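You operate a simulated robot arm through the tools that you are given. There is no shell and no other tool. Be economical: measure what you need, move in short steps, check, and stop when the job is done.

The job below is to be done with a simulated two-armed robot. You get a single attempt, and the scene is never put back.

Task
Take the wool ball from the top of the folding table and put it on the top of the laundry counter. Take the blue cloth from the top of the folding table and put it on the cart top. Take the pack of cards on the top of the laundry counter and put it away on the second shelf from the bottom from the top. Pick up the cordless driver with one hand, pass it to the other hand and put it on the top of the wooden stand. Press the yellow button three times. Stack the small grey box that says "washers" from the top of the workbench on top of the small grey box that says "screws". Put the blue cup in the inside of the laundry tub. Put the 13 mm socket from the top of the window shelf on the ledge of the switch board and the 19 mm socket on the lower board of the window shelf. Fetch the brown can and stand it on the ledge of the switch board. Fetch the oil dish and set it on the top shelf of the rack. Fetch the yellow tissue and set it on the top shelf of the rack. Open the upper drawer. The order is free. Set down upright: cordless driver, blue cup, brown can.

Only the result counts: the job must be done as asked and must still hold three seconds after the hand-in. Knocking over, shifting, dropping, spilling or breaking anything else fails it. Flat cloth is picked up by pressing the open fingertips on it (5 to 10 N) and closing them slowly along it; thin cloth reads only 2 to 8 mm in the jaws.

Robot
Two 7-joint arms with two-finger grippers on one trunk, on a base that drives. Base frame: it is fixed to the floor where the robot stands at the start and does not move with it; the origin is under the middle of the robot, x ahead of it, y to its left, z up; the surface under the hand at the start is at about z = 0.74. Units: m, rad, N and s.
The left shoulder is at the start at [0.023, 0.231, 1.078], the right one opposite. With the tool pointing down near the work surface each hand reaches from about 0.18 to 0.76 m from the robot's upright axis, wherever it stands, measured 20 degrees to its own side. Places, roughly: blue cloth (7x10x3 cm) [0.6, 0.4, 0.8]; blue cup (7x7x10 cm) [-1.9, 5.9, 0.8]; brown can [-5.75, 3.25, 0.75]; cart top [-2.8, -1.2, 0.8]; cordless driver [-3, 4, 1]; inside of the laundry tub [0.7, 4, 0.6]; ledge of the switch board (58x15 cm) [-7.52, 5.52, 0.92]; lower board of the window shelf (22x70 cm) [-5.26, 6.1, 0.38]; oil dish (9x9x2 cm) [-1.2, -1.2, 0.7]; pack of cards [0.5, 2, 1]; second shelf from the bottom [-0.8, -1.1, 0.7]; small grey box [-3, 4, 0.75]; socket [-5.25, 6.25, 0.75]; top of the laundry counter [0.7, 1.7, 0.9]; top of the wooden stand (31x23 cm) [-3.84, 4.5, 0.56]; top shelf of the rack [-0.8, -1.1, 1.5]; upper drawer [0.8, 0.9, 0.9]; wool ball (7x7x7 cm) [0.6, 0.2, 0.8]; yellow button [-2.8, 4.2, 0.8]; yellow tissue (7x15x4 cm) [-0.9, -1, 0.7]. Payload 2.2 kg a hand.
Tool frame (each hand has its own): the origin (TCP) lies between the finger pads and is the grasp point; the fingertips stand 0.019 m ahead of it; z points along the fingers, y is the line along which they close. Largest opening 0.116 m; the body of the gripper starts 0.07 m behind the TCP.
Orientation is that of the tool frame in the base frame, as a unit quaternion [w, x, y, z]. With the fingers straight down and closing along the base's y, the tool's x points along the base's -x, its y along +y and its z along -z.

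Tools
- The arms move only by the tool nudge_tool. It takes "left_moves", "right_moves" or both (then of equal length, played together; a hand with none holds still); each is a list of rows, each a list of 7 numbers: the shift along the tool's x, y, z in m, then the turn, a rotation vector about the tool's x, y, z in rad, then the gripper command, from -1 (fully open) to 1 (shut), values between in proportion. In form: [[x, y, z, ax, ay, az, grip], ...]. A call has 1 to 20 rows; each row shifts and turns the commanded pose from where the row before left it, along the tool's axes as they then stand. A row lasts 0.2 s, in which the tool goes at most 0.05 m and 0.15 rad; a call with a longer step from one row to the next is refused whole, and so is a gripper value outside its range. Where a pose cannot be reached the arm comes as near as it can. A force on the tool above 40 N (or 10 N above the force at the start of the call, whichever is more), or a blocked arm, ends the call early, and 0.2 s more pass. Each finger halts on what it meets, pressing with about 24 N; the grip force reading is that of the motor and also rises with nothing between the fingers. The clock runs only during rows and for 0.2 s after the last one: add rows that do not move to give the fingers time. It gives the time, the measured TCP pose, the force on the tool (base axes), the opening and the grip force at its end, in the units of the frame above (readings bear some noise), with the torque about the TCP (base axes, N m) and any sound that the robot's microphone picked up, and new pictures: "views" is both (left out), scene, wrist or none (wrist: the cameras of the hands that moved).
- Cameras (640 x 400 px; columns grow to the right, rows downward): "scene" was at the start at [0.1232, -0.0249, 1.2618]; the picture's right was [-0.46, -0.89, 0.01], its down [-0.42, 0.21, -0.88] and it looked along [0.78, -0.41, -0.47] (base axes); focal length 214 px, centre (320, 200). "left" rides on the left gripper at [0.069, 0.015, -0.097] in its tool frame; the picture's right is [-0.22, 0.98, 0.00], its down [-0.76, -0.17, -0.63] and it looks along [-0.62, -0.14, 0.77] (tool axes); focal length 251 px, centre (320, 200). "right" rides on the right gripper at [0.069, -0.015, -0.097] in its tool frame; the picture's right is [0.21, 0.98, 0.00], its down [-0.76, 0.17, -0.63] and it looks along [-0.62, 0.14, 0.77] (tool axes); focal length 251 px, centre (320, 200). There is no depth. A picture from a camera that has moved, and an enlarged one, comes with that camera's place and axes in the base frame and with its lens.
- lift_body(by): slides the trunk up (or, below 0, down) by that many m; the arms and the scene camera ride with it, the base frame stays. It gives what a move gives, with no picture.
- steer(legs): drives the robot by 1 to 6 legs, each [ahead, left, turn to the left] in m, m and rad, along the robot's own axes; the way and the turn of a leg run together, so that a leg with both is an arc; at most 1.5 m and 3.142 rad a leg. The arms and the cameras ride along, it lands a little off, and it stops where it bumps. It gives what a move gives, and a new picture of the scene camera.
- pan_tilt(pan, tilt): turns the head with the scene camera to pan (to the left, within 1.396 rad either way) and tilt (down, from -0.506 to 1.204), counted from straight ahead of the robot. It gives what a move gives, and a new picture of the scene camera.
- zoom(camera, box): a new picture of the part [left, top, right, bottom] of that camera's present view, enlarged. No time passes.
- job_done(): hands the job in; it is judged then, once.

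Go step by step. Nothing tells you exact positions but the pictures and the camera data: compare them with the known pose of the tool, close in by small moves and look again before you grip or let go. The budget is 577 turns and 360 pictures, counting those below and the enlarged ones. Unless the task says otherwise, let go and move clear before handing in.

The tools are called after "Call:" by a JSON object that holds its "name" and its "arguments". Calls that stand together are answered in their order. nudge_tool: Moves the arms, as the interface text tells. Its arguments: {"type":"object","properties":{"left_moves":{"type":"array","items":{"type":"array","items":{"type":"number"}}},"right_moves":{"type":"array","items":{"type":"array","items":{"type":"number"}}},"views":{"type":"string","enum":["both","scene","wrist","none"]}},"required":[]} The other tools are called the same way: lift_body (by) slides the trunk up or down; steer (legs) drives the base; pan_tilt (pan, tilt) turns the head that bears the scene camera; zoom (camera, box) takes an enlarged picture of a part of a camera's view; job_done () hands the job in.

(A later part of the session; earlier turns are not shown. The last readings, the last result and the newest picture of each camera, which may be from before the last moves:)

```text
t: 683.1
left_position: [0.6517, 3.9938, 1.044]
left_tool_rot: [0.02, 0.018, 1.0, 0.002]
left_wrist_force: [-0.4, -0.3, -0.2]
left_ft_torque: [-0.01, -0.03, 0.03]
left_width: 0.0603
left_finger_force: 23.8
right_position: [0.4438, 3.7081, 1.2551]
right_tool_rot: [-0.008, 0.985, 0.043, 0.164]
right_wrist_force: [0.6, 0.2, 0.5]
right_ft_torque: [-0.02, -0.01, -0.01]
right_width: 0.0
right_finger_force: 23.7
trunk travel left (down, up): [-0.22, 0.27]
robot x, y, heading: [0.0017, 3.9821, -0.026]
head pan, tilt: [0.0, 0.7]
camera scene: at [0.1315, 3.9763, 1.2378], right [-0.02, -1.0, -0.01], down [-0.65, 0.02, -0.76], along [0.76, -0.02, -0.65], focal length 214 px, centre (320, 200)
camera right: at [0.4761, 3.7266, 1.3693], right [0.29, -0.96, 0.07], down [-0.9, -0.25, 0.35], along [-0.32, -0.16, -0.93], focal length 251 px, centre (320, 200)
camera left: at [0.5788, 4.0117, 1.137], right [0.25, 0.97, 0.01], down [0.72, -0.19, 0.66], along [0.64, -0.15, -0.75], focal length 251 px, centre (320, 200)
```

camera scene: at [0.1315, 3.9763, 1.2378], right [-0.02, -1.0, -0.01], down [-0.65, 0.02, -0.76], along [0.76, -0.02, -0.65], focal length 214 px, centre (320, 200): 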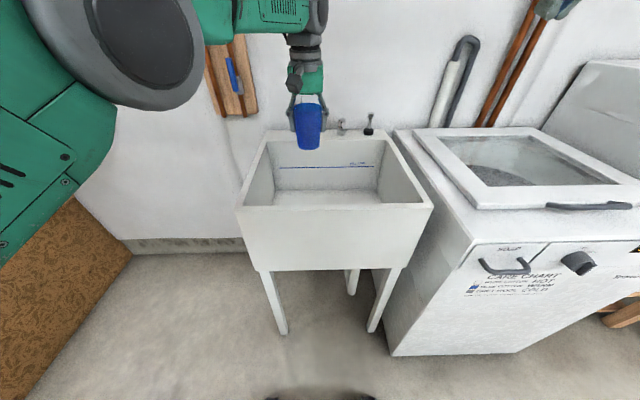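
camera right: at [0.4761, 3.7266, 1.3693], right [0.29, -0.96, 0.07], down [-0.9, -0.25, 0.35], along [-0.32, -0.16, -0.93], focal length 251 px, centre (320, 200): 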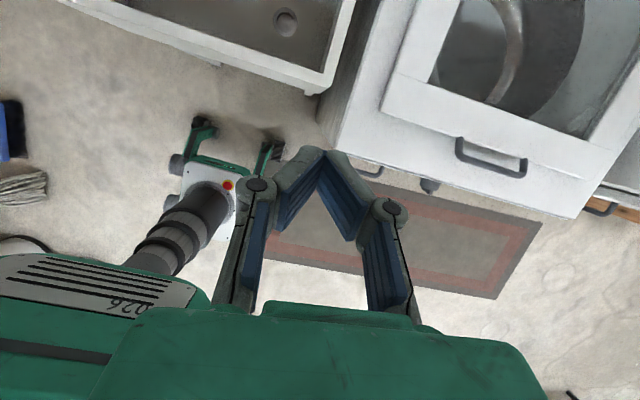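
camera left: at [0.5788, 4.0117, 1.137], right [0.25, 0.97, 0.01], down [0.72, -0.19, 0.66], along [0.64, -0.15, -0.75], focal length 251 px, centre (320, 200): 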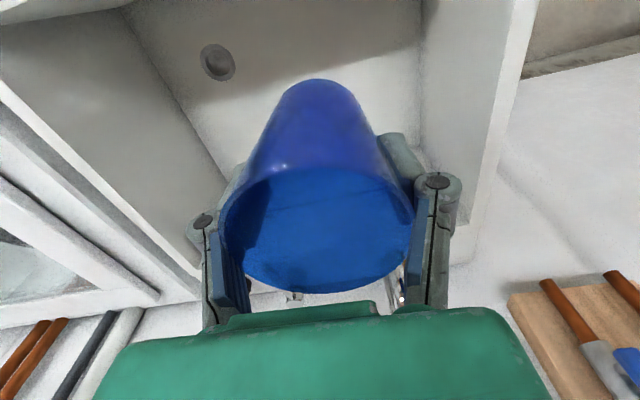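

Bring the base 0.1 closer (hand held back accordingly) and raise the trunk a little for a steeper reach into the tub.

Call:
{"name": "lift_body", "arguments": {"by": 0.1}}

Call:
{"name": "nudge_tool", "arguments": {"left_moves": [[0.04, 0, 0.02, 0, 0, 0, 1], [0.04, 0, 0.02, 0, 0, 0, 1], [0.02, 0, 0.02, 0, 0, 0, 1], [0, 0, 0, 0, 0, 0, 1]], "views": "none"}}

Call:
{"name": "steer", "arguments": {"legs": [[0.1, 0, 0]]}}

Call:
{"name": "nudge_tool", "arguments": {"left_moves": [[0, 0, 0.04, 0, 0, 0, 1], [0, 0, 0.04, 0, 0, 0, 1], [0, 0, 0.04, 0, 0, 0, 1], [0, 0, 0.04, 0, 0, 0, 1], [0, 0, 0.04, 0, 0, 0, 1], [0, 0, 0, 0, 0, 0, 1]], "views": "both"}}

```text
t: 684.5
left_position: [0.6515, 3.9951, 1.1423]
left_tool_rot: [0.018, 0.016, 1.0, 0.001]
left_wrist_force: [0.7, 0.5, 0.0]
left_ft_torque: [0.0, 0.02, 0.01]
left_width: 0.0601
left_finger_force: 23.8
right_position: [0.4438, 3.709, 1.3548]
right_tool_rot: [-0.008, 0.986, 0.043, 0.163]
right_wrist_force: [0.3, 0.3, -0.1]
right_ft_torque: [-0.02, 0.0, 0.04]
right_width: 0.0003
right_finger_force: 24.2
trunk travel left (down, up): [-0.32, 0.17]
robot x, y, heading: [0.0038, 3.9859, -0.027]
head pan, tilt: [0.0, 0.7]
```

```text
t: 685.7
left_position: [0.5476, 4.0144, 1.0398]
left_tool_rot: [-0.023, -0.003, 1.0, -0.011]
left_wrist_force: [-0.5, -0.6, -0.2]
left_ft_torque: [0.02, -0.01, 0.0]
left_width: 0.0603
left_finger_force: 23.8
right_position: [0.4404, 3.7062, 1.3567]
right_tool_rot: [-0.009, 0.985, 0.043, 0.165]
right_wrist_force: [-0.9, -0.2, 0.9]
right_ft_torque: [-0.01, 0.02, -0.01]
right_width: 0.0
right_finger_force: 24.6
trunk travel left (down, up): [-0.32, 0.17]
robot x, y, heading: [0.0035, 3.9823, -0.026]
head pan, tilt: [0.0, 0.7]
stopped in row 4 (left hand): the arm was blocked; the commanded pose is now the measured one
```

```text
t: 686.8
left_position: [0.6491, 4.0113, 1.045]
left_tool_rot: [-0.019, -0.001, 1.0, -0.016]
left_wrist_force: [-1.2, -0.5, 0.0]
left_ft_torque: [0.01, 0.04, -0.01]
left_width: 0.0601
left_finger_force: 23.6
right_position: [0.5391, 3.7068, 1.3573]
right_tool_rot: [-0.007, 0.985, 0.043, 0.164]
right_wrist_force: [-0.2, 0.4, -0.4]
right_ft_torque: [-0.01, 0.0, 0.0]
right_width: 0.0003
right_finger_force: 23.6
trunk travel left (down, up): [-0.32, 0.17]
robot x, y, heading: [0.1041, 3.9841, -0.024]
head pan, tilt: [0.0, 0.7]
camera scene: at [0.2297, 3.9776, 1.3379], right [-0.02, -1.0, 0.0], down [-0.65, 0.02, -0.76], along [0.76, -0.02, -0.65], focal length 214 px, centre (320, 200)
```

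scene: 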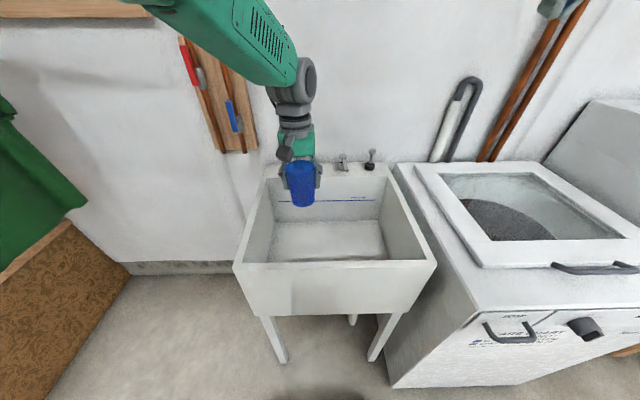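

```text
t: 688.2
left_position: [0.638, 4.0061, 0.8451]
left_tool_rot: [-0.017, 0.0, 1.0, -0.016]
left_wrist_force: [-1.0, 0.2, 0.8]
left_ft_torque: [-0.03, -0.02, 0.0]
left_width: 0.0598
left_finger_force: 24.4
right_position: [0.5347, 3.709, 1.3594]
right_tool_rot: [-0.006, 0.985, 0.043, 0.167]
right_wrist_force: [0.2, 0.2, 0.6]
right_ft_torque: [0.01, 0.0, 0.0]
right_width: 0.0
right_finger_force: 23.8
trunk travel left (down, up): [-0.32, 0.17]
robot x, y, heading: [0.1038, 3.9844, -0.024]
head pan, tilt: [0.0, 0.7]
camera scene: at [0.23, 3.977, 1.3379], right [-0.02, -1.0, 0.0], down [-0.65, 0.02, -0.76], along [0.76, -0.02, -0.65], focal length 214 px, centre (320, 200)
camera left: at [0.5719, 4.0253, 0.9453], right [0.21, 0.98, -0.04], down [0.78, -0.15, 0.61], along [0.59, -0.16, -0.79], focal length 251 px, centre (320, 200)
```

scene: 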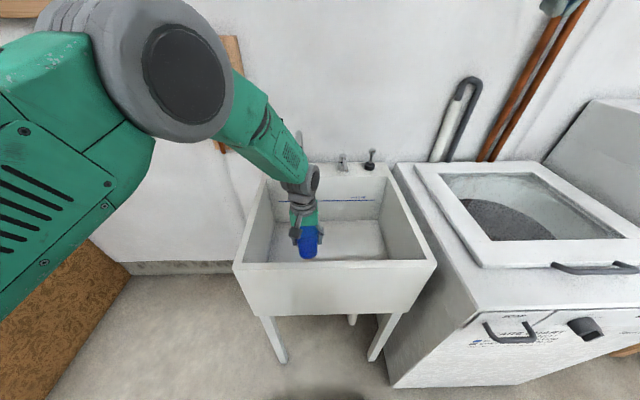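
left: 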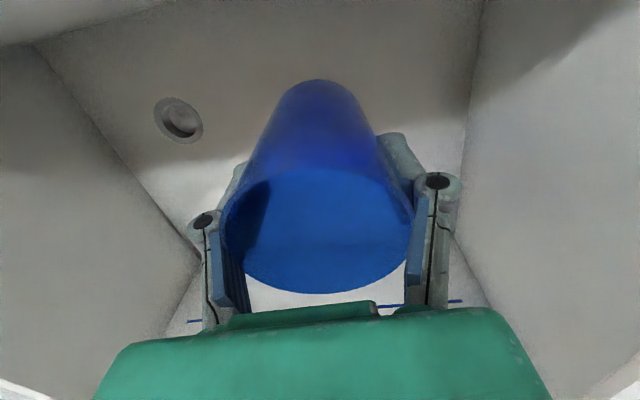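

Tub bottom at z≈0.634. Continue lowering.

Call:
{"name": "nudge_tool", "arguments": {"left_moves": [[0, 0, 0.04, 0, 0, 0, 1], [0, 0, 0.04, 0, 0, 0, 1], [0, 0, 0.03, 0, 0, 0, 1], [0, 0, 0.015, 0, 0, 0, 1], [0, 0, 0, 0, 0, 0, 1]], "views": "both"}}

```text
t: 689.4
left_position: [0.6347, 4.0025, 0.7226]
left_tool_rot: [-0.017, 0.0, 1.0, -0.016]
left_wrist_force: [0.2, 0.1, -0.5]
left_ft_torque: [0.02, -0.02, 0.0]
left_width: 0.0602
left_finger_force: 24.1
right_position: [0.5353, 3.7089, 1.3576]
right_tool_rot: [-0.007, 0.985, 0.043, 0.167]
right_wrist_force: [-0.4, -0.3, -0.6]
right_ft_torque: [-0.02, 0.01, 0.01]
right_width: 0.0
right_finger_force: 24.0
trunk travel left (down, up): [-0.32, 0.17]
robot x, y, heading: [0.1039, 3.9837, -0.025]
head pan, tilt: [0.0, 0.7]
camera scene: at [0.2305, 3.9767, 1.3378], right [-0.02, -1.0, 0.0], down [-0.65, 0.02, -0.76], along [0.76, -0.02, -0.65], focal length 214 px, centre (320, 200)
camera left: at [0.5688, 4.0209, 0.8209], right [0.21, 0.98, -0.04], down [0.78, -0.15, 0.61], along [0.59, -0.16, -0.79], focal length 251 px, centre (320, 200)
```

scene: 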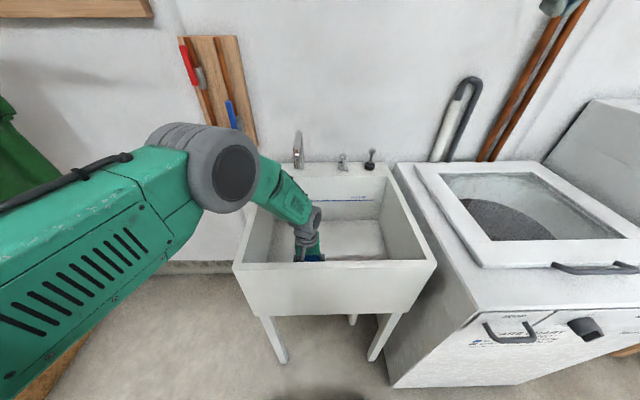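
left: 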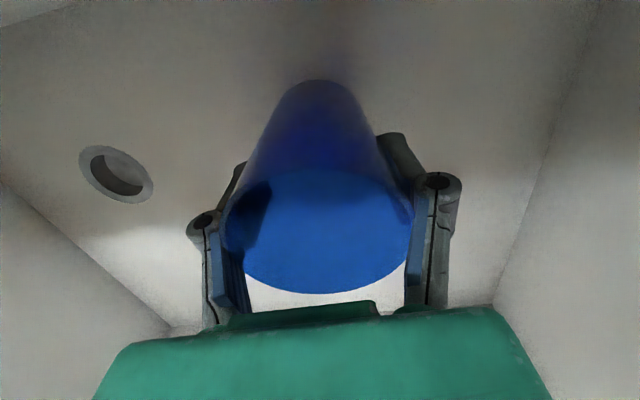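

Call:
{"name": "nudge_tool", "arguments": {"left_moves": [[0, 0, 0.008, 0, 0, 0, 1], [0, 0, 0.006, 0, 0, 0, 1], [0, 0, 0.004, 0, 0, 0, 1], [0, 0, 0, 0, 0, 0, 1]], "views": "none"}}

Call:
{"name": "nudge_tool", "arguments": {"left_moves": [[0, 0, 0.004, 0, 0, 0, 1], [0, 0, 0.003, 0, 0, 0, 1], [0, 0, 0, 0, 0, 0, 1]], "views": "none"}}

Call:
{"name": "nudge_tool", "arguments": {"left_moves": [[0, 0, 0.003, 0, 0, 0, 1], [0, 0, 0.003, 0, 0, 0, 1], [0, 0, 0, 0, 0, 0, 1]], "views": "wrist"}}

```text
t: 690.4
left_position: [0.6345, 4.0016, 0.7049]
left_tool_rot: [-0.017, -0.001, 1.0, -0.015]
left_wrist_force: [0.0, -0.6, -0.3]
left_ft_torque: [0.02, -0.01, -0.03]
left_width: 0.0598
left_finger_force: 24.0
right_position: [0.5361, 3.7091, 1.3575]
right_tool_rot: [-0.007, 0.985, 0.043, 0.166]
right_wrist_force: [0.8, -1.1, -0.9]
right_ft_torque: [0.02, -0.02, -0.01]
right_width: 0.0
right_finger_force: 24.2
trunk travel left (down, up): [-0.32, 0.17]
robot x, y, heading: [0.1015, 3.9839, -0.023]
head pan, tilt: [0.0, 0.7]
```

```text
t: 691.2
left_position: [0.6339, 4.002, 0.6975]
left_tool_rot: [-0.017, -0.002, 1.0, -0.015]
left_wrist_force: [-2.8, 1.1, 14.5]
left_ft_torque: [0.26, -0.12, 0.03]
left_width: 0.0603
left_finger_force: 24.0
right_position: [0.5331, 3.7078, 1.3587]
right_tool_rot: [-0.007, 0.985, 0.043, 0.166]
right_wrist_force: [-0.5, 0.4, 0.3]
right_ft_torque: [0.0, 0.04, 0.0]
right_width: 0.0
right_finger_force: 24.4
trunk travel left (down, up): [-0.32, 0.17]
robot x, y, heading: [0.1033, 3.9818, -0.022]
head pan, tilt: [0.0, 0.7]
```

```text
t: 691.8
left_position: [0.637, 4.0004, 0.6974]
left_tool_rot: [-0.014, 0.0, 1.0, -0.018]
left_wrist_force: [-8.6, 0.8, 27.9]
left_ft_torque: [0.18, 0.01, 0.06]
left_width: 0.0609
left_finger_force: 24.3
right_position: [0.5353, 3.7116, 1.3595]
right_tool_rot: [-0.007, 0.985, 0.043, 0.167]
right_wrist_force: [0.9, 0.2, -0.9]
right_ft_torque: [0.02, 0.04, 0.0]
right_width: 0.0003
right_finger_force: 23.8
trunk travel left (down, up): [-0.32, 0.17]
robot x, y, heading: [0.1059, 3.9842, -0.025]
head pan, tilt: [0.0, 0.7]
stopped in row 2 (left hand): the force on the tool passed its limit at 44 N (the readings are from after the stop); the commanded pose is now the measured one
camera left: at [0.5699, 4.0198, 0.7951], right [0.21, 0.98, -0.04], down [0.77, -0.14, 0.62], along [0.6, -0.16, -0.79], focal length 251 px, centre (320, 200)
```

left: 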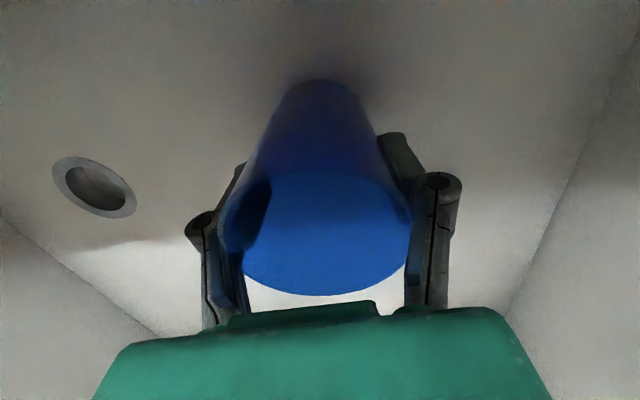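

Contact with the tub bottom. Ease up 1.5 mm and open slowly, then lift.

Call:
{"name": "nudge_tool", "arguments": {"left_moves": [[0, 0, -0.0015, 0, 0, 0, 0.3], [0, 0, 0, 0, 0, 0, -0.05], [0, 0, 0, 0, 0, 0, -0.3], [0, 0, 0, 0, 0, 0, -0.7], [0, 0, 0, 0, 0, 0, -0.9], [0, 0, 0, 0, 0, 0, -0.9], [0, 0, -0.02, 0, 0, 0, -0.9], [0, 0, -0.04, 0, 0, 0, -0.9], [0, 0, -0.04, 0, 0, 0, -0.9], [0, 0, 0, 0, 0, 0, -0.9]], "views": "wrist"}}

```text
t: 694.0
left_position: [0.6385, 4.0029, 0.796]
left_tool_rot: [-0.015, 0.0, 1.0, -0.018]
left_wrist_force: [-0.5, 0.1, -0.6]
left_ft_torque: [0.0, -0.02, -0.03]
left_width: 0.1105
left_finger_force: 0.2
right_position: [0.5357, 3.7107, 1.359]
right_tool_rot: [-0.006, 0.985, 0.042, 0.167]
right_wrist_force: [0.8, -0.6, 0.1]
right_ft_torque: [0.02, 0.01, -0.01]
right_width: 0.0
right_finger_force: 23.9
trunk travel left (down, up): [-0.32, 0.17]
robot x, y, heading: [0.1025, 3.9815, -0.029]
head pan, tilt: [0.0, 0.7]
camera left: at [0.5727, 4.0232, 0.8942], right [0.21, 0.98, -0.04], down [0.78, -0.14, 0.61], along [0.59, -0.16, -0.79], focal length 251 px, centre (320, 200)
```

left: 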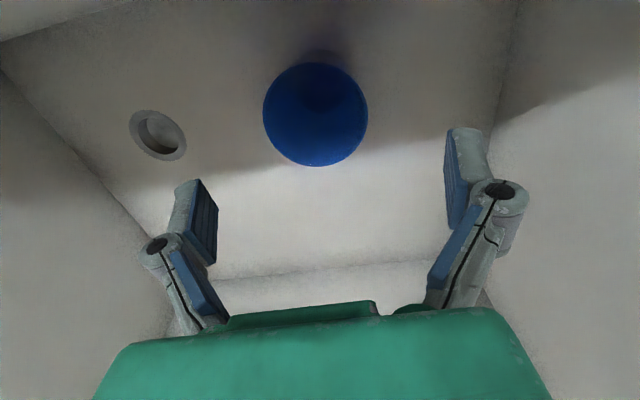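

The cup stands upright in the tub. Raise the hand out, back off, and head south to the blue cabinet.

Call:
{"name": "nudge_tool", "arguments": {"left_moves": [[0, 0, -0.045, 0, 0, 0, -0.9], [0, 0, -0.045, 0, 0, 0, -0.9], [0, 0, -0.045, 0, 0, 0, -0.9], [0, 0, -0.045, 0, 0, 0, -0.9], [0, 0, -0.045, 0, 0, 0, -0.9], [0, 0, -0.045, 0, 0, 0, -0.9], [0, 0, -0.04, 0, 0, 0, -0.9], [0, 0, 0, 0, 0, 0, -0.9]], "views": "scene"}}

Call:
{"name": "steer", "arguments": {"legs": [[-0.4, 0, 0]]}}

Call:
{"name": "lift_body", "arguments": {"by": -0.2}}

Call:
{"name": "steer", "arguments": {"legs": [[0, 0, -1.545], [1.5, 0, 0], [1.4, 0, 0], [0, 0, 1.57]]}}

```text
t: 695.8
left_position: [0.6474, 4.0164, 1.1065]
left_tool_rot: [-0.016, 0.0, 1.0, -0.018]
left_wrist_force: [0.4, 0.8, 0.6]
left_ft_torque: [0.01, 0.04, 0.01]
left_width: 0.1103
left_finger_force: 0.1
right_position: [0.5358, 3.7113, 1.3589]
right_tool_rot: [-0.006, 0.985, 0.043, 0.167]
right_wrist_force: [0.4, 0.7, -0.5]
right_ft_torque: [-0.01, -0.01, -0.01]
right_width: 0.0
right_finger_force: 23.8
trunk travel left (down, up): [-0.32, 0.17]
robot x, y, heading: [0.104, 3.9823, -0.027]
head pan, tilt: [0.0, 0.7]
camera scene: at [0.2308, 3.9772, 1.3377], right [-0.02, -1.0, 0.0], down [-0.65, 0.02, -0.76], along [0.76, -0.02, -0.65], focal length 214 px, centre (320, 200)
```

scene: 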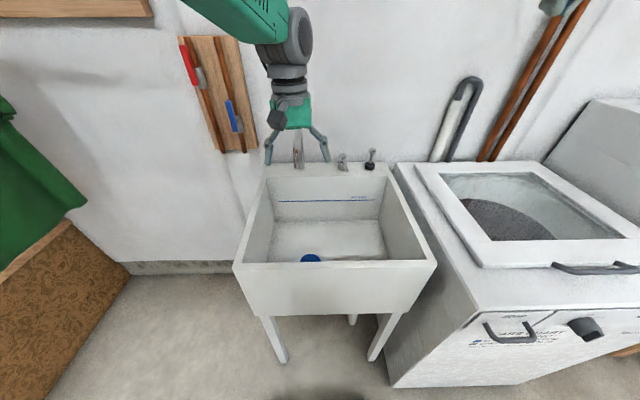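

```text
t: 698.3
left_position: [0.2473, 4.0262, 1.1043]
left_tool_rot: [-0.015, -0.001, 1.0, -0.018]
left_wrist_force: [0.3, -0.6, 0.5]
left_ft_torque: [0.02, -0.02, -0.01]
left_width: 0.11
left_finger_force: 0.1
right_position: [0.1354, 3.7212, 1.3602]
right_tool_rot: [-0.006, 0.985, 0.045, 0.167]
right_wrist_force: [-1.1, 0.1, 0.8]
right_ft_torque: [0.03, 0.0, 0.02]
right_width: 0.0001
right_finger_force: 24.1
trunk travel left (down, up): [-0.32, 0.17]
robot x, y, heading: [-0.2983, 3.9938, -0.019]
head pan, tilt: [0.0, 0.7]
camera scene: at [-0.1687, 3.9866, 1.3377], right [-0.02, -1.0, 0.0], down [-0.65, 0.02, -0.76], along [0.76, -0.02, -0.65], focal length 214 px, centre (320, 200)
```

scene: 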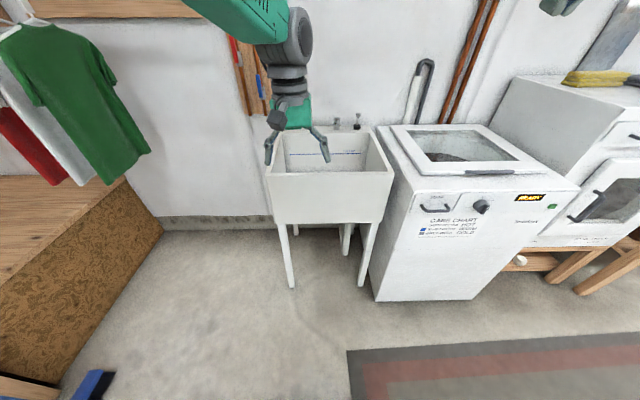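

```text
t: 700.5
left_position: [0.2443, 4.0282, 0.9081]
left_tool_rot: [-0.013, -0.001, 1.0, -0.017]
left_wrist_force: [-0.9, 0.6, -0.3]
left_ft_torque: [0.01, 0.0, 0.0]
left_width: 0.1104
left_finger_force: 0.1
right_position: [0.1303, 3.7247, 1.1614]
right_tool_rot: [-0.005, 0.985, 0.044, 0.169]
right_wrist_force: [0.3, 0.0, -0.6]
right_ft_torque: [0.0, 0.01, -0.01]
right_width: 0.0
right_finger_force: 23.5
trunk travel left (down, up): [-0.12, 0.37]
robot x, y, heading: [-0.2973, 3.9942, -0.022]
head pan, tilt: [0.0, 0.7]
```

```text
t: 722.1
left_position: [0.2873, 1.1311, 0.9075]
left_tool_rot: [-0.012, -0.019, 1.0, -0.018]
left_wrist_force: [1.3, -0.3, -1.0]
left_ft_torque: [-0.03, 0.0, 0.0]
left_width: 0.1104
left_finger_force: 0.1
right_position: [0.1833, 0.8219, 1.1612]
right_tool_rot: [-0.008, 0.984, 0.061, 0.169]
right_wrist_force: [-0.5, 0.3, -0.1]
right_ft_torque: [0.0, -0.01, -0.04]
right_width: 0.0003
right_finger_force: 24.0
trunk travel left (down, up): [-0.12, 0.37]
robot x, y, heading: [-0.2519, 1.0803, 0.012]
head pan, tilt: [0.0, 0.7]
camera scene: at [-0.1255, 1.0757, 1.1378], right [0.01, -1.0, 0.0], down [-0.65, -0.01, -0.76], along [0.76, 0.01, -0.65], focal length 214 px, centre (320, 200)
```

scene: 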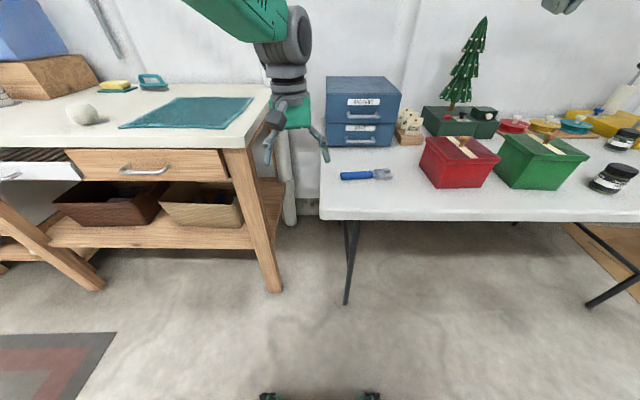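

Call:
{"name": "zoom", "arguments": {"camera": "scene", "box": [300, 60, 460, 190]}}

```text
3.08 times, centred on (380, 125) of scene
camera zoom: at [-0.1255, 1.0757, 1.1378], right [0.01, -1.0, 0.0], down [-0.65, -0.01, -0.76], along [0.76, 0.01, -0.65], focal length 660 px, centre (135, 431)
```

zoom: 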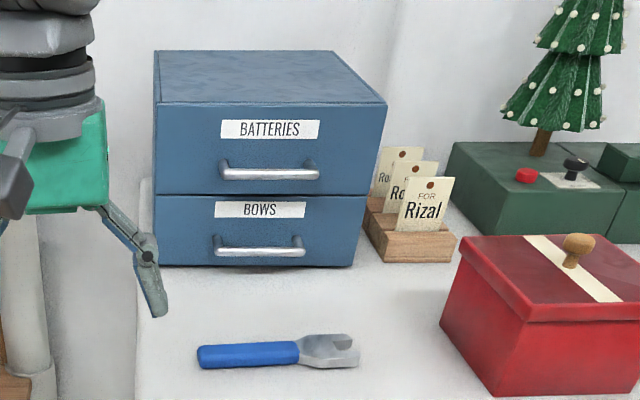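

Upper drawer (BATTERIES) handle: bar at ≈(0.64, 0.93, 0.87). I pitch the right hand level and roll it so the fingers close vertically, camera to the left.

Call:
{"name": "nudge_tool", "arguments": {"right_moves": [[0.02, 0, 0, 0, 0.14, 0, 0], [0.02, 0, 0, 0, 0.14, 0, -0.5], [0.02, 0, 0.01, 0, 0.14, 0, -0.5], [0.02, 0, 0.01, 0, 0.14, 0, -0.5], [0.01, 0, 0.01, 0, 0.14, 0, -0.5], [0, 0, 0.01, 0, 0.14, 0, -0.5], [0, 0, 0, 0, 0.14, 0, -0.5], [0, 0, 0, 0, 0.14, 0, -0.5], [0, 0, 0, 0, 0.11, 0, -0.5], [0, 0, 0, 0, 0, 0, -0.5]], "views": "none"}}

Call:
{"name": "nudge_tool", "arguments": {"right_moves": [[0, 0, 0, 0, 0, -0.15, -0.5], [0, 0, 0, 0, 0, -0.15, -0.5], [0, 0, 0, 0, 0, -0.15, -0.5], [0, 0, 0, 0, 0, -0.15, -0.5], [0, 0, 0, 0, 0, -0.15, -0.5], [0, 0, 0, 0, 0, -0.15, -0.5], [0, 0, 0, 0, 0, -0.15, -0.5], [0, 0, 0, 0, 0, -0.15, -0.5], [0, 0, 0, 0, 0, -0.15, -0.5], [0, 0, 0, 0, 0, -0.15, -0.5], [0, 0, 0, 0, 0, -0.07, -0.5], [0, 0, 0, 0, 0, 0, -0.5]], "views": "both"}}

```text
t: 724.3
left_position: [0.2844, 1.1313, 0.9093]
left_tool_rot: [-0.012, -0.019, 1.0, -0.018]
left_wrist_force: [0.2, -1.2, 0.2]
left_ft_torque: [0.01, -0.03, 0.02]
left_width: 0.1104
left_finger_force: 0.0
right_position: [0.2825, 0.8363, 1.1858]
right_tool_rot: [-0.042, 0.705, 0.044, 0.706]
right_wrist_force: [0.6, 0.1, -0.3]
right_ft_torque: [0.0, 0.01, 0.0]
right_width: 0.0872
right_finger_force: 0.0
trunk travel left (down, up): [-0.12, 0.37]
robot x, y, heading: [-0.2558, 1.0723, 0.012]
head pan, tilt: [0.0, 0.7]
```

```text
t: 726.9
left_position: [0.2835, 1.1324, 0.9075]
left_tool_rot: [-0.012, -0.019, 1.0, -0.019]
left_wrist_force: [-1.2, -1.0, -0.5]
left_ft_torque: [0.02, 0.03, 0.04]
left_width: 0.1103
left_finger_force: 0.1
right_position: [0.2831, 0.8372, 1.1864]
right_tool_rot: [0.47, 0.467, 0.531, 0.528]
right_wrist_force: [0.0, -0.5, 0.3]
right_ft_torque: [0.03, -0.01, 0.0]
right_width: 0.0871
right_finger_force: 0.0
trunk travel left (down, up): [-0.12, 0.37]
robot x, y, heading: [-0.2528, 1.0747, 0.016]
head pan, tilt: [0.0, 0.7]
camera scene: at [-0.1258, 1.0758, 1.1379], right [0.01, -1.0, 0.0], down [-0.65, -0.01, -0.76], along [0.76, 0.01, -0.65], focal length 214 px, centre (320, 200)
camera right: at [0.1793, 0.8939, 1.1696], right [-0.03, 0.22, 0.98], down [-0.53, -0.83, 0.17], along [0.84, -0.52, 0.14], focal length 251 px, centre (320, 200)
```

scene: 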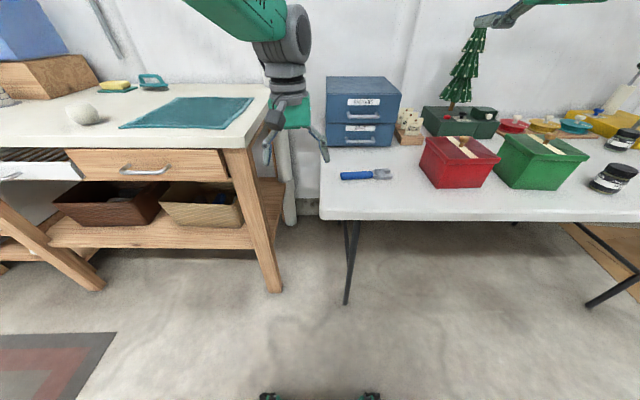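
right: 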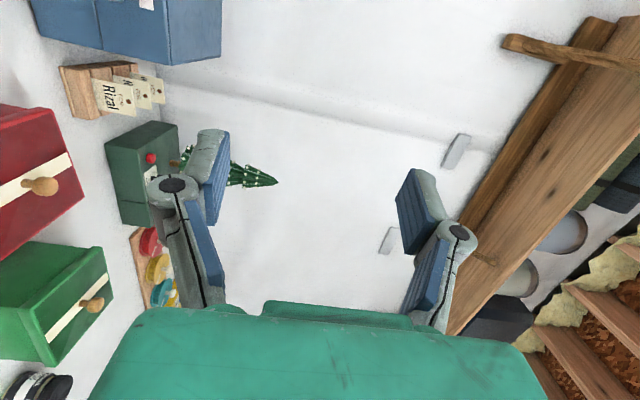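

Straighten the heading, lower the right hand to handle height and raise the left hand clear.

Call:
{"name": "nudge_tool", "arguments": {"right_moves": [[0.012, -0.039, 0, 0, -0.122, 0, -0.5], [0.012, -0.039, 0, 0, 0, 0, -0.5], [0.012, -0.039, 0, 0, 0, 0, -0.5], [0.012, -0.039, 0, 0, 0, 0, -0.5], [0.012, -0.039, 0, 0, 0, 0, -0.5], [0.012, -0.039, 0, 0, 0, 0, -0.5], [0.012, -0.039, 0, 0, 0, 0, -0.5], [0.012, -0.039, 0, 0, 0, 0, -0.5], [0, 0, 0, 0, 0, 0, -0.5]], "left_moves": [[0, 0.02, -0.04, 0, 0, 0, -0.9], [0, 0.02, -0.04, 0, 0, 0, -0.9], [0, 0.02, -0.04, 0, 0, 0, -0.9], [0, 0.02, -0.04, 0, 0, 0, -0.9], [0, 0.02, 0, 0, 0, 0, -0.9], [0, 0, 0, 0, 0, 0, -0.9], [0, 0, 0, 0, 0, 0, -0.9], [0, 0, 0, 0, 0, 0, -0.9], [0, 0, 0, 0, 0, 0, -0.9]], "views": "none"}}

Call:
{"name": "steer", "arguments": {"legs": [[0.15, 0, 0]]}}

Call:
{"name": "nudge_tool", "arguments": {"right_moves": [[0, 0, 0, 0, 0, 0, -0.5], [0, 0, 0, 0, 0, 0, -0.5]], "views": "wrist"}}

```text
t: 728.9
left_position: [0.2826, 1.2391, 1.0665]
left_tool_rot: [-0.011, -0.019, 1.0, -0.019]
left_wrist_force: [-1.0, -0.1, 0.4]
left_ft_torque: [0.0, -0.01, -0.03]
left_width: 0.1102
left_finger_force: 0.1
right_position: [0.2813, 0.9323, 0.8732]
right_tool_rot: [0.501, 0.498, 0.501, 0.499]
right_wrist_force: [0.2, 0.2, -0.1]
right_ft_torque: [0.01, 0.02, -0.01]
right_width: 0.0869
right_finger_force: 0.2
trunk travel left (down, up): [-0.12, 0.37]
robot x, y, heading: [-0.2553, 1.0754, 0.014]
head pan, tilt: [0.0, 0.7]
```

```text
t: 730.3
left_position: [0.435, 1.2393, 1.0633]
left_tool_rot: [-0.014, -0.019, 1.0, -0.019]
left_wrist_force: [0.2, 0.6, -0.4]
left_ft_torque: [-0.02, 0.03, 0.02]
left_width: 0.1102
left_finger_force: 0.0
right_position: [0.4328, 0.9328, 0.874]
right_tool_rot: [0.501, 0.498, 0.502, 0.499]
right_wrist_force: [0.1, -0.7, -0.7]
right_ft_torque: [0.01, -0.01, -0.01]
right_width: 0.0871
right_finger_force: 0.0
trunk travel left (down, up): [-0.12, 0.37]
robot x, y, heading: [-0.1043, 1.0756, 0.015]
head pan, tilt: [0.0, 0.7]
camera scene: at [0.0259, 1.0795, 1.1376], right [0.01, -1.0, 0.0], down [-0.65, -0.01, -0.76], along [0.76, 0.01, -0.65], focal length 214 px, centre (320, 200)
```

scene: 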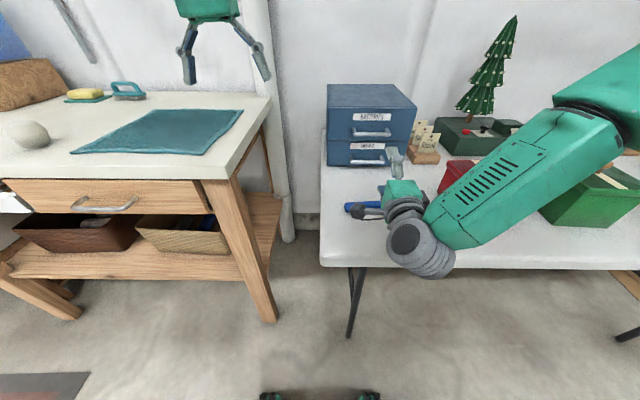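

```text
t: 730.9
left_position: [0.4316, 1.2396, 1.0658]
left_tool_rot: [-0.011, -0.018, 1.0, -0.019]
left_wrist_force: [-0.2, -0.3, 0.3]
left_ft_torque: [-0.03, 0.01, 0.0]
left_width: 0.1101
left_finger_force: 0.0
right_position: [0.4291, 0.9336, 0.875]
right_tool_rot: [0.502, 0.498, 0.501, 0.499]
right_wrist_force: [-0.5, 0.0, 0.7]
right_ft_torque: [-0.02, -0.02, 0.01]
right_width: 0.087
right_finger_force: 0.1
trunk travel left (down, up): [-0.12, 0.37]
robot x, y, heading: [-0.1072, 1.0795, 0.017]
head pan, tilt: [0.0, 0.7]
camera right: at [0.3325, 1.0026, 0.8593], right [0.0, 0.22, 0.98], down [-0.63, -0.76, 0.17], along [0.77, -0.62, 0.14], focal length 251 px, centre (320, 200)
```

right: 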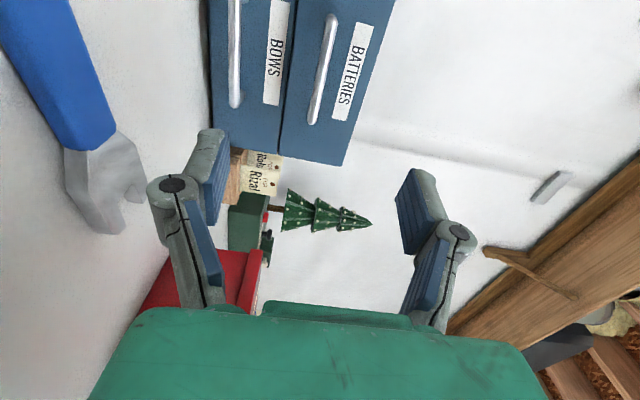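

Handle at ≈(0.642, 0.938, 0.879). Narrow the opening and go forward around the bar.

Call:
{"name": "nudge_tool", "arguments": {"right_moves": [[0.002, 0.004, 0.035, 0, 0, 0, 0.1], [0.002, 0, 0.04, 0, 0, 0, 0.1], [0, 0, 0.04, 0, 0, 0, 0.1], [0, 0, 0.035, 0, 0, 0, 0.1], [0, 0, 0, 0, 0, 0, 0.1], [0, 0, 0, 0, 0, 0, 0.1]], "views": "both"}}

```text
t: 732.3
left_position: [0.4322, 1.2394, 1.0652]
left_tool_rot: [-0.01, -0.019, 1.0, -0.019]
left_wrist_force: [-0.1, 0.4, 0.1]
left_ft_torque: [-0.02, 0.03, 0.02]
left_width: 0.1102
left_finger_force: 0.1
right_position: [0.5804, 0.9369, 0.8787]
right_tool_rot: [0.502, 0.498, 0.501, 0.499]
right_wrist_force: [-0.3, 0.3, 0.4]
right_ft_torque: [-0.01, 0.01, 0.0]
right_width: 0.052
right_finger_force: 0.0
trunk travel left (down, up): [-0.12, 0.37]
robot x, y, heading: [-0.105, 1.0783, 0.013]
head pan, tilt: [0.0, 0.7]
camera scene: at [0.0254, 1.0794, 1.1377], right [0.01, -1.0, 0.0], down [-0.65, -0.01, -0.76], along [0.76, 0.01, -0.65], focal length 214 px, centre (320, 200)
camera right: at [0.4832, 1.0066, 0.8628], right [0.0, 0.22, 0.98], down [-0.63, -0.76, 0.17], along [0.78, -0.62, 0.14], focal length 251 px, centre (320, 200)
```

scene: 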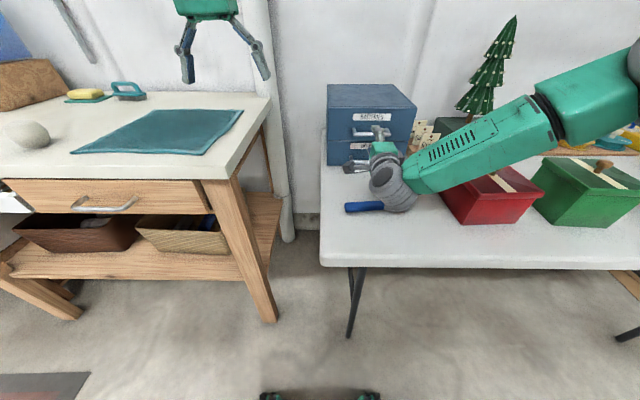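
right: 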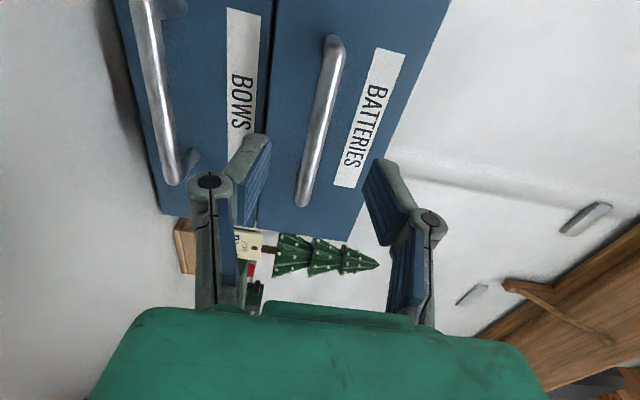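

Go forward the last 5.5 cm.

Call:
{"name": "nudge_tool", "arguments": {"right_moves": [[0.003, 0, 0.025, 0, 0, 0, 0.1], [0, 0, 0.02, 0, 0, 0, 0.1], [0, 0, 0.01, 0, 0, 0, 0.1], [0, 0, 0, 0, 0, 0, 0.1], [0, 0, 0, 0, 0, 0, 0.1]], "views": "both"}}

```text
t: 733.5
left_position: [0.4306, 1.2399, 1.0664]
left_tool_rot: [-0.011, -0.018, 1.0, -0.02]
left_wrist_force: [-0.3, -0.5, -0.4]
left_ft_torque: [0.0, 0.0, 0.0]
left_width: 0.1102
left_finger_force: 0.1
right_position: [0.6339, 0.9412, 0.8781]
right_tool_rot: [0.502, 0.498, 0.502, 0.499]
right_wrist_force: [-0.1, 0.0, -0.3]
right_ft_torque: [0.03, -0.04, 0.04]
right_width: 0.0522
right_finger_force: 0.0
trunk travel left (down, up): [-0.12, 0.37]
robot x, y, heading: [-0.1058, 1.0772, 0.011]
head pan, tilt: [0.0, 0.7]
camera scene: at [0.0254, 1.0794, 1.1377], right [0.01, -1.0, 0.0], down [-0.65, -0.01, -0.76], along [0.76, 0.01, -0.65], focal length 214 px, centre (320, 200)
camera right: at [0.5376, 1.0097, 0.8634], right [0.0, 0.22, 0.98], down [-0.63, -0.76, 0.17], along [0.78, -0.62, 0.14], focal length 251 px, centre (320, 200)
```

scene: 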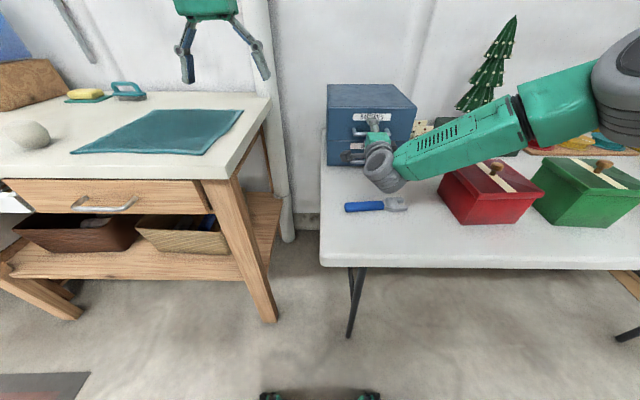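
right: 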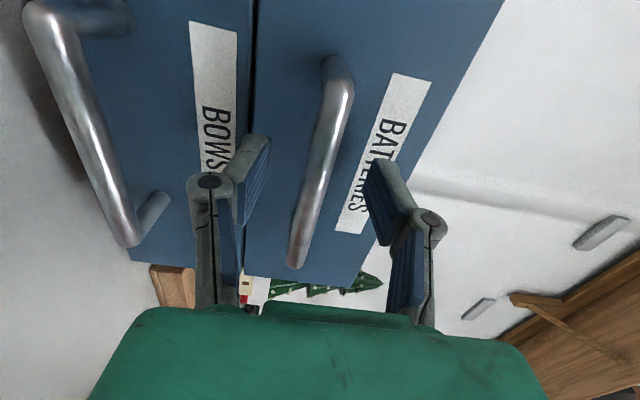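

Bar is between the fingers. Close on it.

Call:
{"name": "nudge_tool", "arguments": {"right_moves": [[0, 0, 0.005, 0, 0, 0, 0.4], [0, 0, 0, 0, 0, 0, 0.7], [0, 0, 0, 0, 0, 0, 1], [0, 0, 0, 0, 0, 0, 1], [0, 0, 0, 0, 0, 0, 1]], "views": "wrist"}}

```text
t: 734.7
left_position: [0.4315, 1.2394, 1.0647]
left_tool_rot: [-0.011, -0.018, 1.0, -0.018]
left_wrist_force: [0.1, 0.0, -0.8]
left_ft_torque: [-0.04, 0.04, 0.01]
left_width: 0.1106
left_finger_force: 0.1
right_position: [0.6397, 0.9416, 0.8766]
right_tool_rot: [0.501, 0.499, 0.502, 0.498]
right_wrist_force: [-1.1, 1.3, -12.2]
right_ft_torque: [0.11, -0.06, -0.01]
right_width: 0.0002
right_finger_force: 24.2
trunk travel left (down, up): [-0.12, 0.37]
robot x, y, heading: [-0.1044, 1.0777, 0.01]
head pan, tilt: [0.0, 0.7]
camera right: at [0.5427, 1.0096, 0.8618], right [0.0, 0.22, 0.98], down [-0.63, -0.76, 0.17], along [0.78, -0.62, 0.14], focal length 251 px, centre (320, 200)
```

right: 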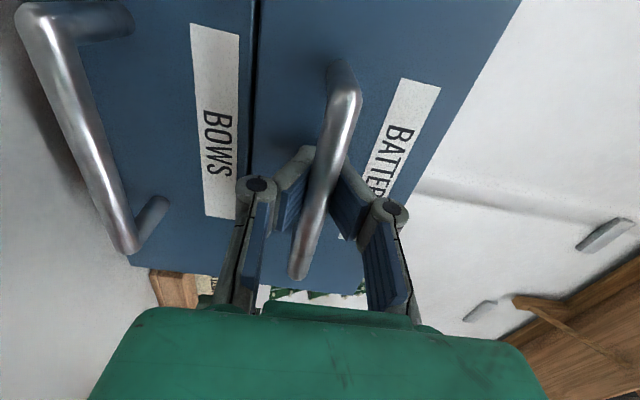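

The fingertips have closed behind the bar, hooking it. Pull back gently and watch.

Call:
{"name": "nudge_tool", "arguments": {"right_moves": [[0, 0, -0.015, 0, 0, 0, 1], [0, 0, -0.02, 0, 0, 0, 1], [0, 0, -0.02, 0, 0, 0, 1], [0, 0, -0.02, 0, 0, 0, 1], [0, 0, 0, 0, 0, 0, 1]], "views": "both"}}

```text
t: 735.9
left_position: [0.4328, 1.2394, 1.0653]
left_tool_rot: [-0.011, -0.019, 1.0, -0.019]
left_wrist_force: [-0.2, 0.7, 0.0]
left_ft_torque: [0.0, 0.02, 0.0]
left_width: 0.1102
left_finger_force: 0.0
right_position: [0.5649, 0.9401, 0.8763]
right_tool_rot: [0.5, 0.498, 0.502, 0.499]
right_wrist_force: [-0.8, 3.4, -17.4]
right_ft_torque: [0.23, -0.12, -0.07]
right_width: 0.0
right_finger_force: 24.0
trunk travel left (down, up): [-0.12, 0.37]
robot x, y, heading: [-0.102, 1.0798, 0.016]
head pan, tilt: [0.0, 0.7]
camera scene: at [0.0277, 1.0794, 1.1373], right [0.01, -1.0, 0.0], down [-0.65, -0.01, -0.76], along [0.76, 0.01, -0.65], focal length 214 px, centre (320, 200)
camera right: at [0.4678, 1.0096, 0.8619], right [0.0, 0.22, 0.98], down [-0.63, -0.76, 0.17], along [0.78, -0.62, 0.14], focal length 251 px, centre (320, 200)
```

scene: 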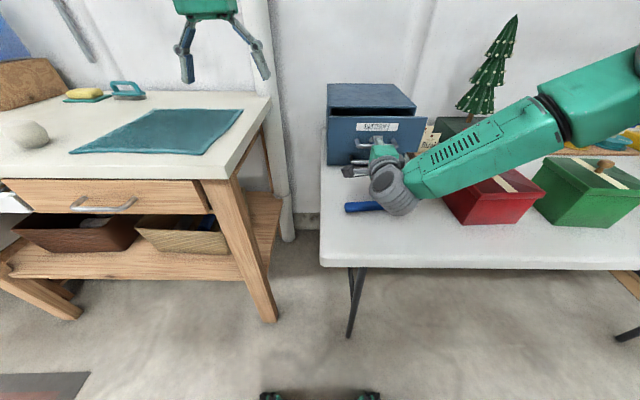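
right: 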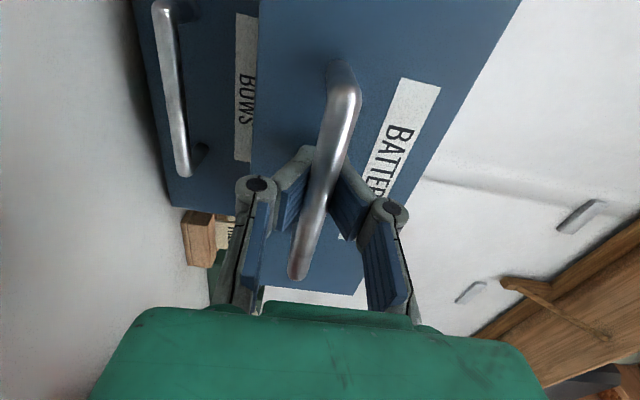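

The drawer is sliding out. Pull another 7 cm.

Call:
{"name": "nudge_tool", "arguments": {"right_moves": [[0, -0.002, -0.02, 0, 0, 0, 1], [0, 0, -0.02, 0, 0, 0, 1], [0, 0, -0.02, 0, 0, 0, 1], [0, 0, -0.01, 0, 0, 0, 1], [0, 0, 0, 0, 0, 0, 1]], "views": "both"}}

```text
t: 737.1
left_position: [0.4317, 1.2398, 1.0651]
left_tool_rot: [-0.01, -0.019, 1.0, -0.019]
left_wrist_force: [0.8, -0.1, 0.5]
left_ft_torque: [-0.02, -0.02, -0.01]
left_width: 0.11
left_finger_force: 0.0
right_position: [0.4929, 0.94, 0.8777]
right_tool_rot: [0.501, 0.499, 0.5, 0.501]
right_wrist_force: [1.2, 1.8, -8.2]
right_ft_torque: [0.14, -0.05, 0.0]
right_width: 0.0
right_finger_force: 23.8
trunk travel left (down, up): [-0.12, 0.37]
robot x, y, heading: [-0.1026, 1.0784, 0.01]
head pan, tilt: [0.0, 0.7]
camera scene: at [0.0262, 1.0796, 1.1376], right [0.01, -1.0, 0.0], down [-0.65, -0.01, -0.76], along [0.76, 0.01, -0.65], focal length 214 px, centre (320, 200)
camera right: at [0.3979, 1.0097, 0.8616], right [0.0, 0.22, 0.98], down [-0.63, -0.76, 0.17], along [0.77, -0.62, 0.14], focal length 251 px, centre (320, 200)
```

scene: 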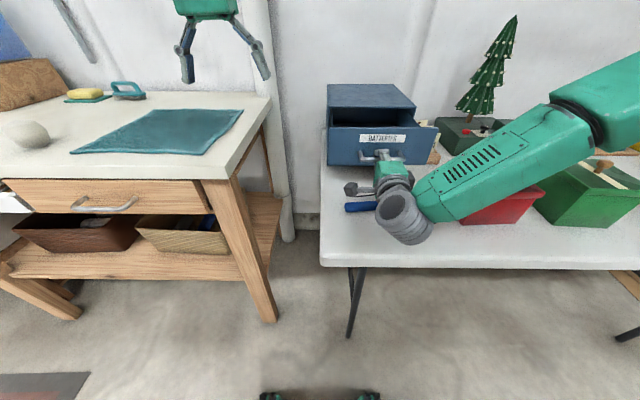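
right: 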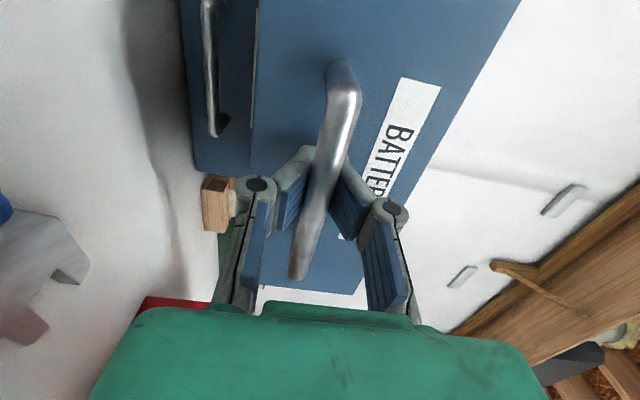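

About 15 cm open. Pull 3 cm more, then release.

Call:
{"name": "nudge_tool", "arguments": {"right_moves": [[0, -0.001, -0.01, 0, 0, 0, 1], [0, 0, -0.01, 0, 0, 0, 1], [0, 0, -0.01, 0, 0, 0, 1], [0, 0, 0, 0, 0, 0, 1]], "views": "scene"}}

```text
t: 738.1
left_position: [0.4305, 1.2394, 1.065]
left_tool_rot: [-0.011, -0.018, 1.0, -0.018]
left_wrist_force: [-0.7, 0.0, 0.4]
left_ft_torque: [0.0, 0.0, -0.04]
left_width: 0.11
left_finger_force: 0.0
right_position: [0.4632, 0.9396, 0.8766]
right_tool_rot: [0.502, 0.498, 0.5, 0.499]
right_wrist_force: [1.0, -0.5, -1.6]
right_ft_torque: [0.03, -0.01, -0.01]
right_width: 0.0001
right_finger_force: 28.2
trunk travel left (down, up): [-0.12, 0.37]
robot x, y, heading: [-0.0991, 1.0816, 0.008]
head pan, tilt: [0.0, 0.7]
camera scene: at [0.0249, 1.0792, 1.1378], right [0.01, -1.0, 0.0], down [-0.65, -0.01, -0.76], along [0.76, 0.01, -0.65], focal length 214 px, centre (320, 200)
```

scene: 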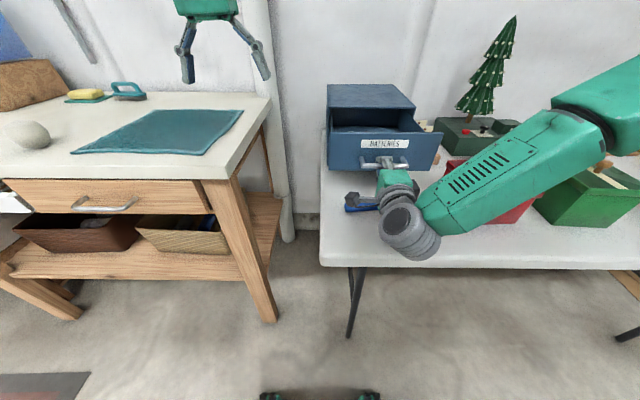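

Drawer well open. Open the fingers and withdraw straight back.

Call:
{"name": "nudge_tool", "arguments": {"right_moves": [[0, 0, 0.006, 0, 0, 0, 0.5], [0, 0, 0, 0, 0, 0, 0], [0, 0, 0, 0, 0, 0, -0.3], [0, 0, 0, 0, 0, 0, -0.3], [0, 0, -0.02, 0, 0, 0, -0.3], [0, 0, -0.04, 0, 0, 0, -0.3], [0, 0, 0, 0, 0, 0, -0.3]], "views": "both"}}

```text
t: 739.7
left_position: [0.4317, 1.2401, 1.0656]
left_tool_rot: [-0.011, -0.018, 1.0, -0.019]
left_wrist_force: [0.2, 0.8, -0.5]
left_ft_torque: [-0.04, 0.01, 0.01]
left_width: 0.1105
left_finger_force: 0.0
right_position: [0.4095, 0.9396, 0.8771]
right_tool_rot: [0.501, 0.498, 0.501, 0.5]
right_wrist_force: [-0.4, -0.3, 0.2]
right_ft_torque: [0.06, 0.01, 0.02]
right_width: 0.0754
right_finger_force: 0.1
trunk travel left (down, up): [-0.12, 0.37]
robot x, y, heading: [-0.1056, 1.0782, 0.015]
head pan, tilt: [0.0, 0.7]
camera scene: at [0.0249, 1.0793, 1.1377], right [0.01, -1.0, 0.0], down [-0.65, -0.01, -0.76], along [0.76, 0.01, -0.65], focal length 214 px, centre (320, 200)
camera right: at [0.3136, 1.0094, 0.8602], right [0.0, 0.22, 0.98], down [-0.63, -0.76, 0.17], along [0.78, -0.62, 0.14], focal length 251 px, centre (320, 200)
```

scene: 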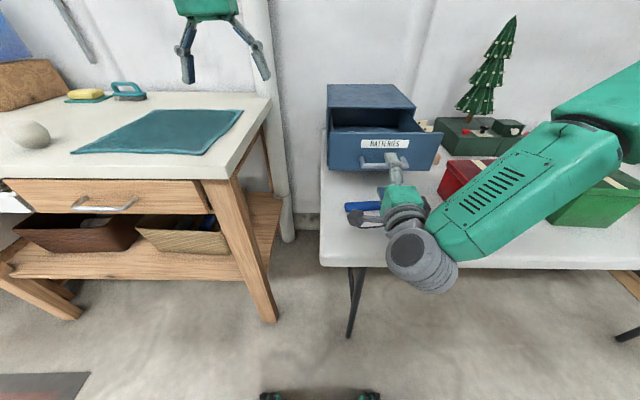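
right: 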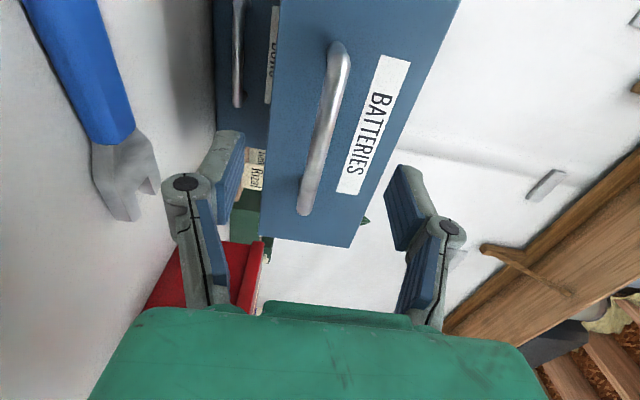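

Drawer stays open. Back the robot away and take a last look.

Call:
{"name": "steer", "arguments": {"legs": [[-0.45, 0, 0]]}}

Call:
{"name": "pan_tilt", "arguments": {"pan": -0.5, "tilt": 0.4}}

```text
t: 742.4
left_position: [-0.0228, 1.2346, 1.0665]
left_tool_rot: [-0.01, -0.018, 1.0, -0.019]
left_wrist_force: [-0.2, 0.8, -0.3]
left_ft_torque: [-0.01, -0.03, 0.01]
left_width: 0.1104
left_finger_force: 0.1
right_position: [-0.0434, 0.9345, 0.8761]
right_tool_rot: [0.501, 0.498, 0.5, 0.501]
right_wrist_force: [-0.2, -0.2, 0.4]
right_ft_torque: [-0.02, 0.02, -0.01]
right_width: 0.0754
right_finger_force: 0.2
trunk travel left (down, up): [-0.12, 0.37]
robot x, y, heading: [-0.5543, 1.0741, 0.009]
head pan, tilt: [0.0, 0.7]
camera scene: at [-0.4289, 1.074, 1.1379], right [0.01, -1.0, 0.0], down [-0.65, -0.01, -0.76], along [0.76, 0.01, -0.65], focal length 214 px, centre (320, 200)
```

scene: 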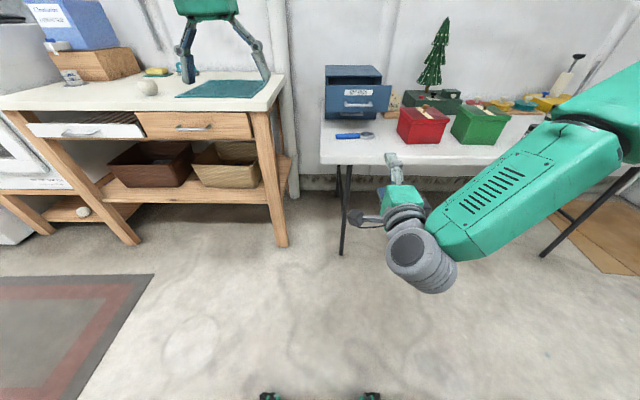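

```text
t: 743.4
left_position: [-0.024, 1.2346, 1.0679]
left_tool_rot: [-0.01, -0.018, 1.0, -0.018]
left_wrist_force: [-0.4, -0.3, 0.2]
left_ft_torque: [0.01, 0.0, 0.02]
left_width: 0.1102
left_finger_force: 0.1
right_position: [-0.0447, 0.9348, 0.8781]
right_tool_rot: [0.502, 0.498, 0.5, 0.501]
right_wrist_force: [0.7, -0.2, -0.1]
right_ft_torque: [-0.01, 0.01, 0.03]
right_width: 0.0755
right_finger_force: 0.1
trunk travel left (down, up): [-0.12, 0.37]
robot x, y, heading: [-0.5571, 1.0717, 0.01]
head pan, tilt: [-0.499, 0.4]
camera scene: at [-0.4312, 1.0296, 1.1646], right [-0.47, -0.88, 0.0], down [-0.35, 0.18, -0.92], along [0.81, -0.43, -0.39], focal length 214 px, centre (320, 200)
```

scene: 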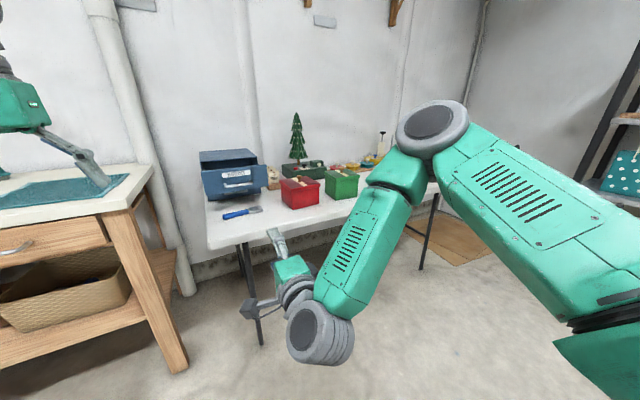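

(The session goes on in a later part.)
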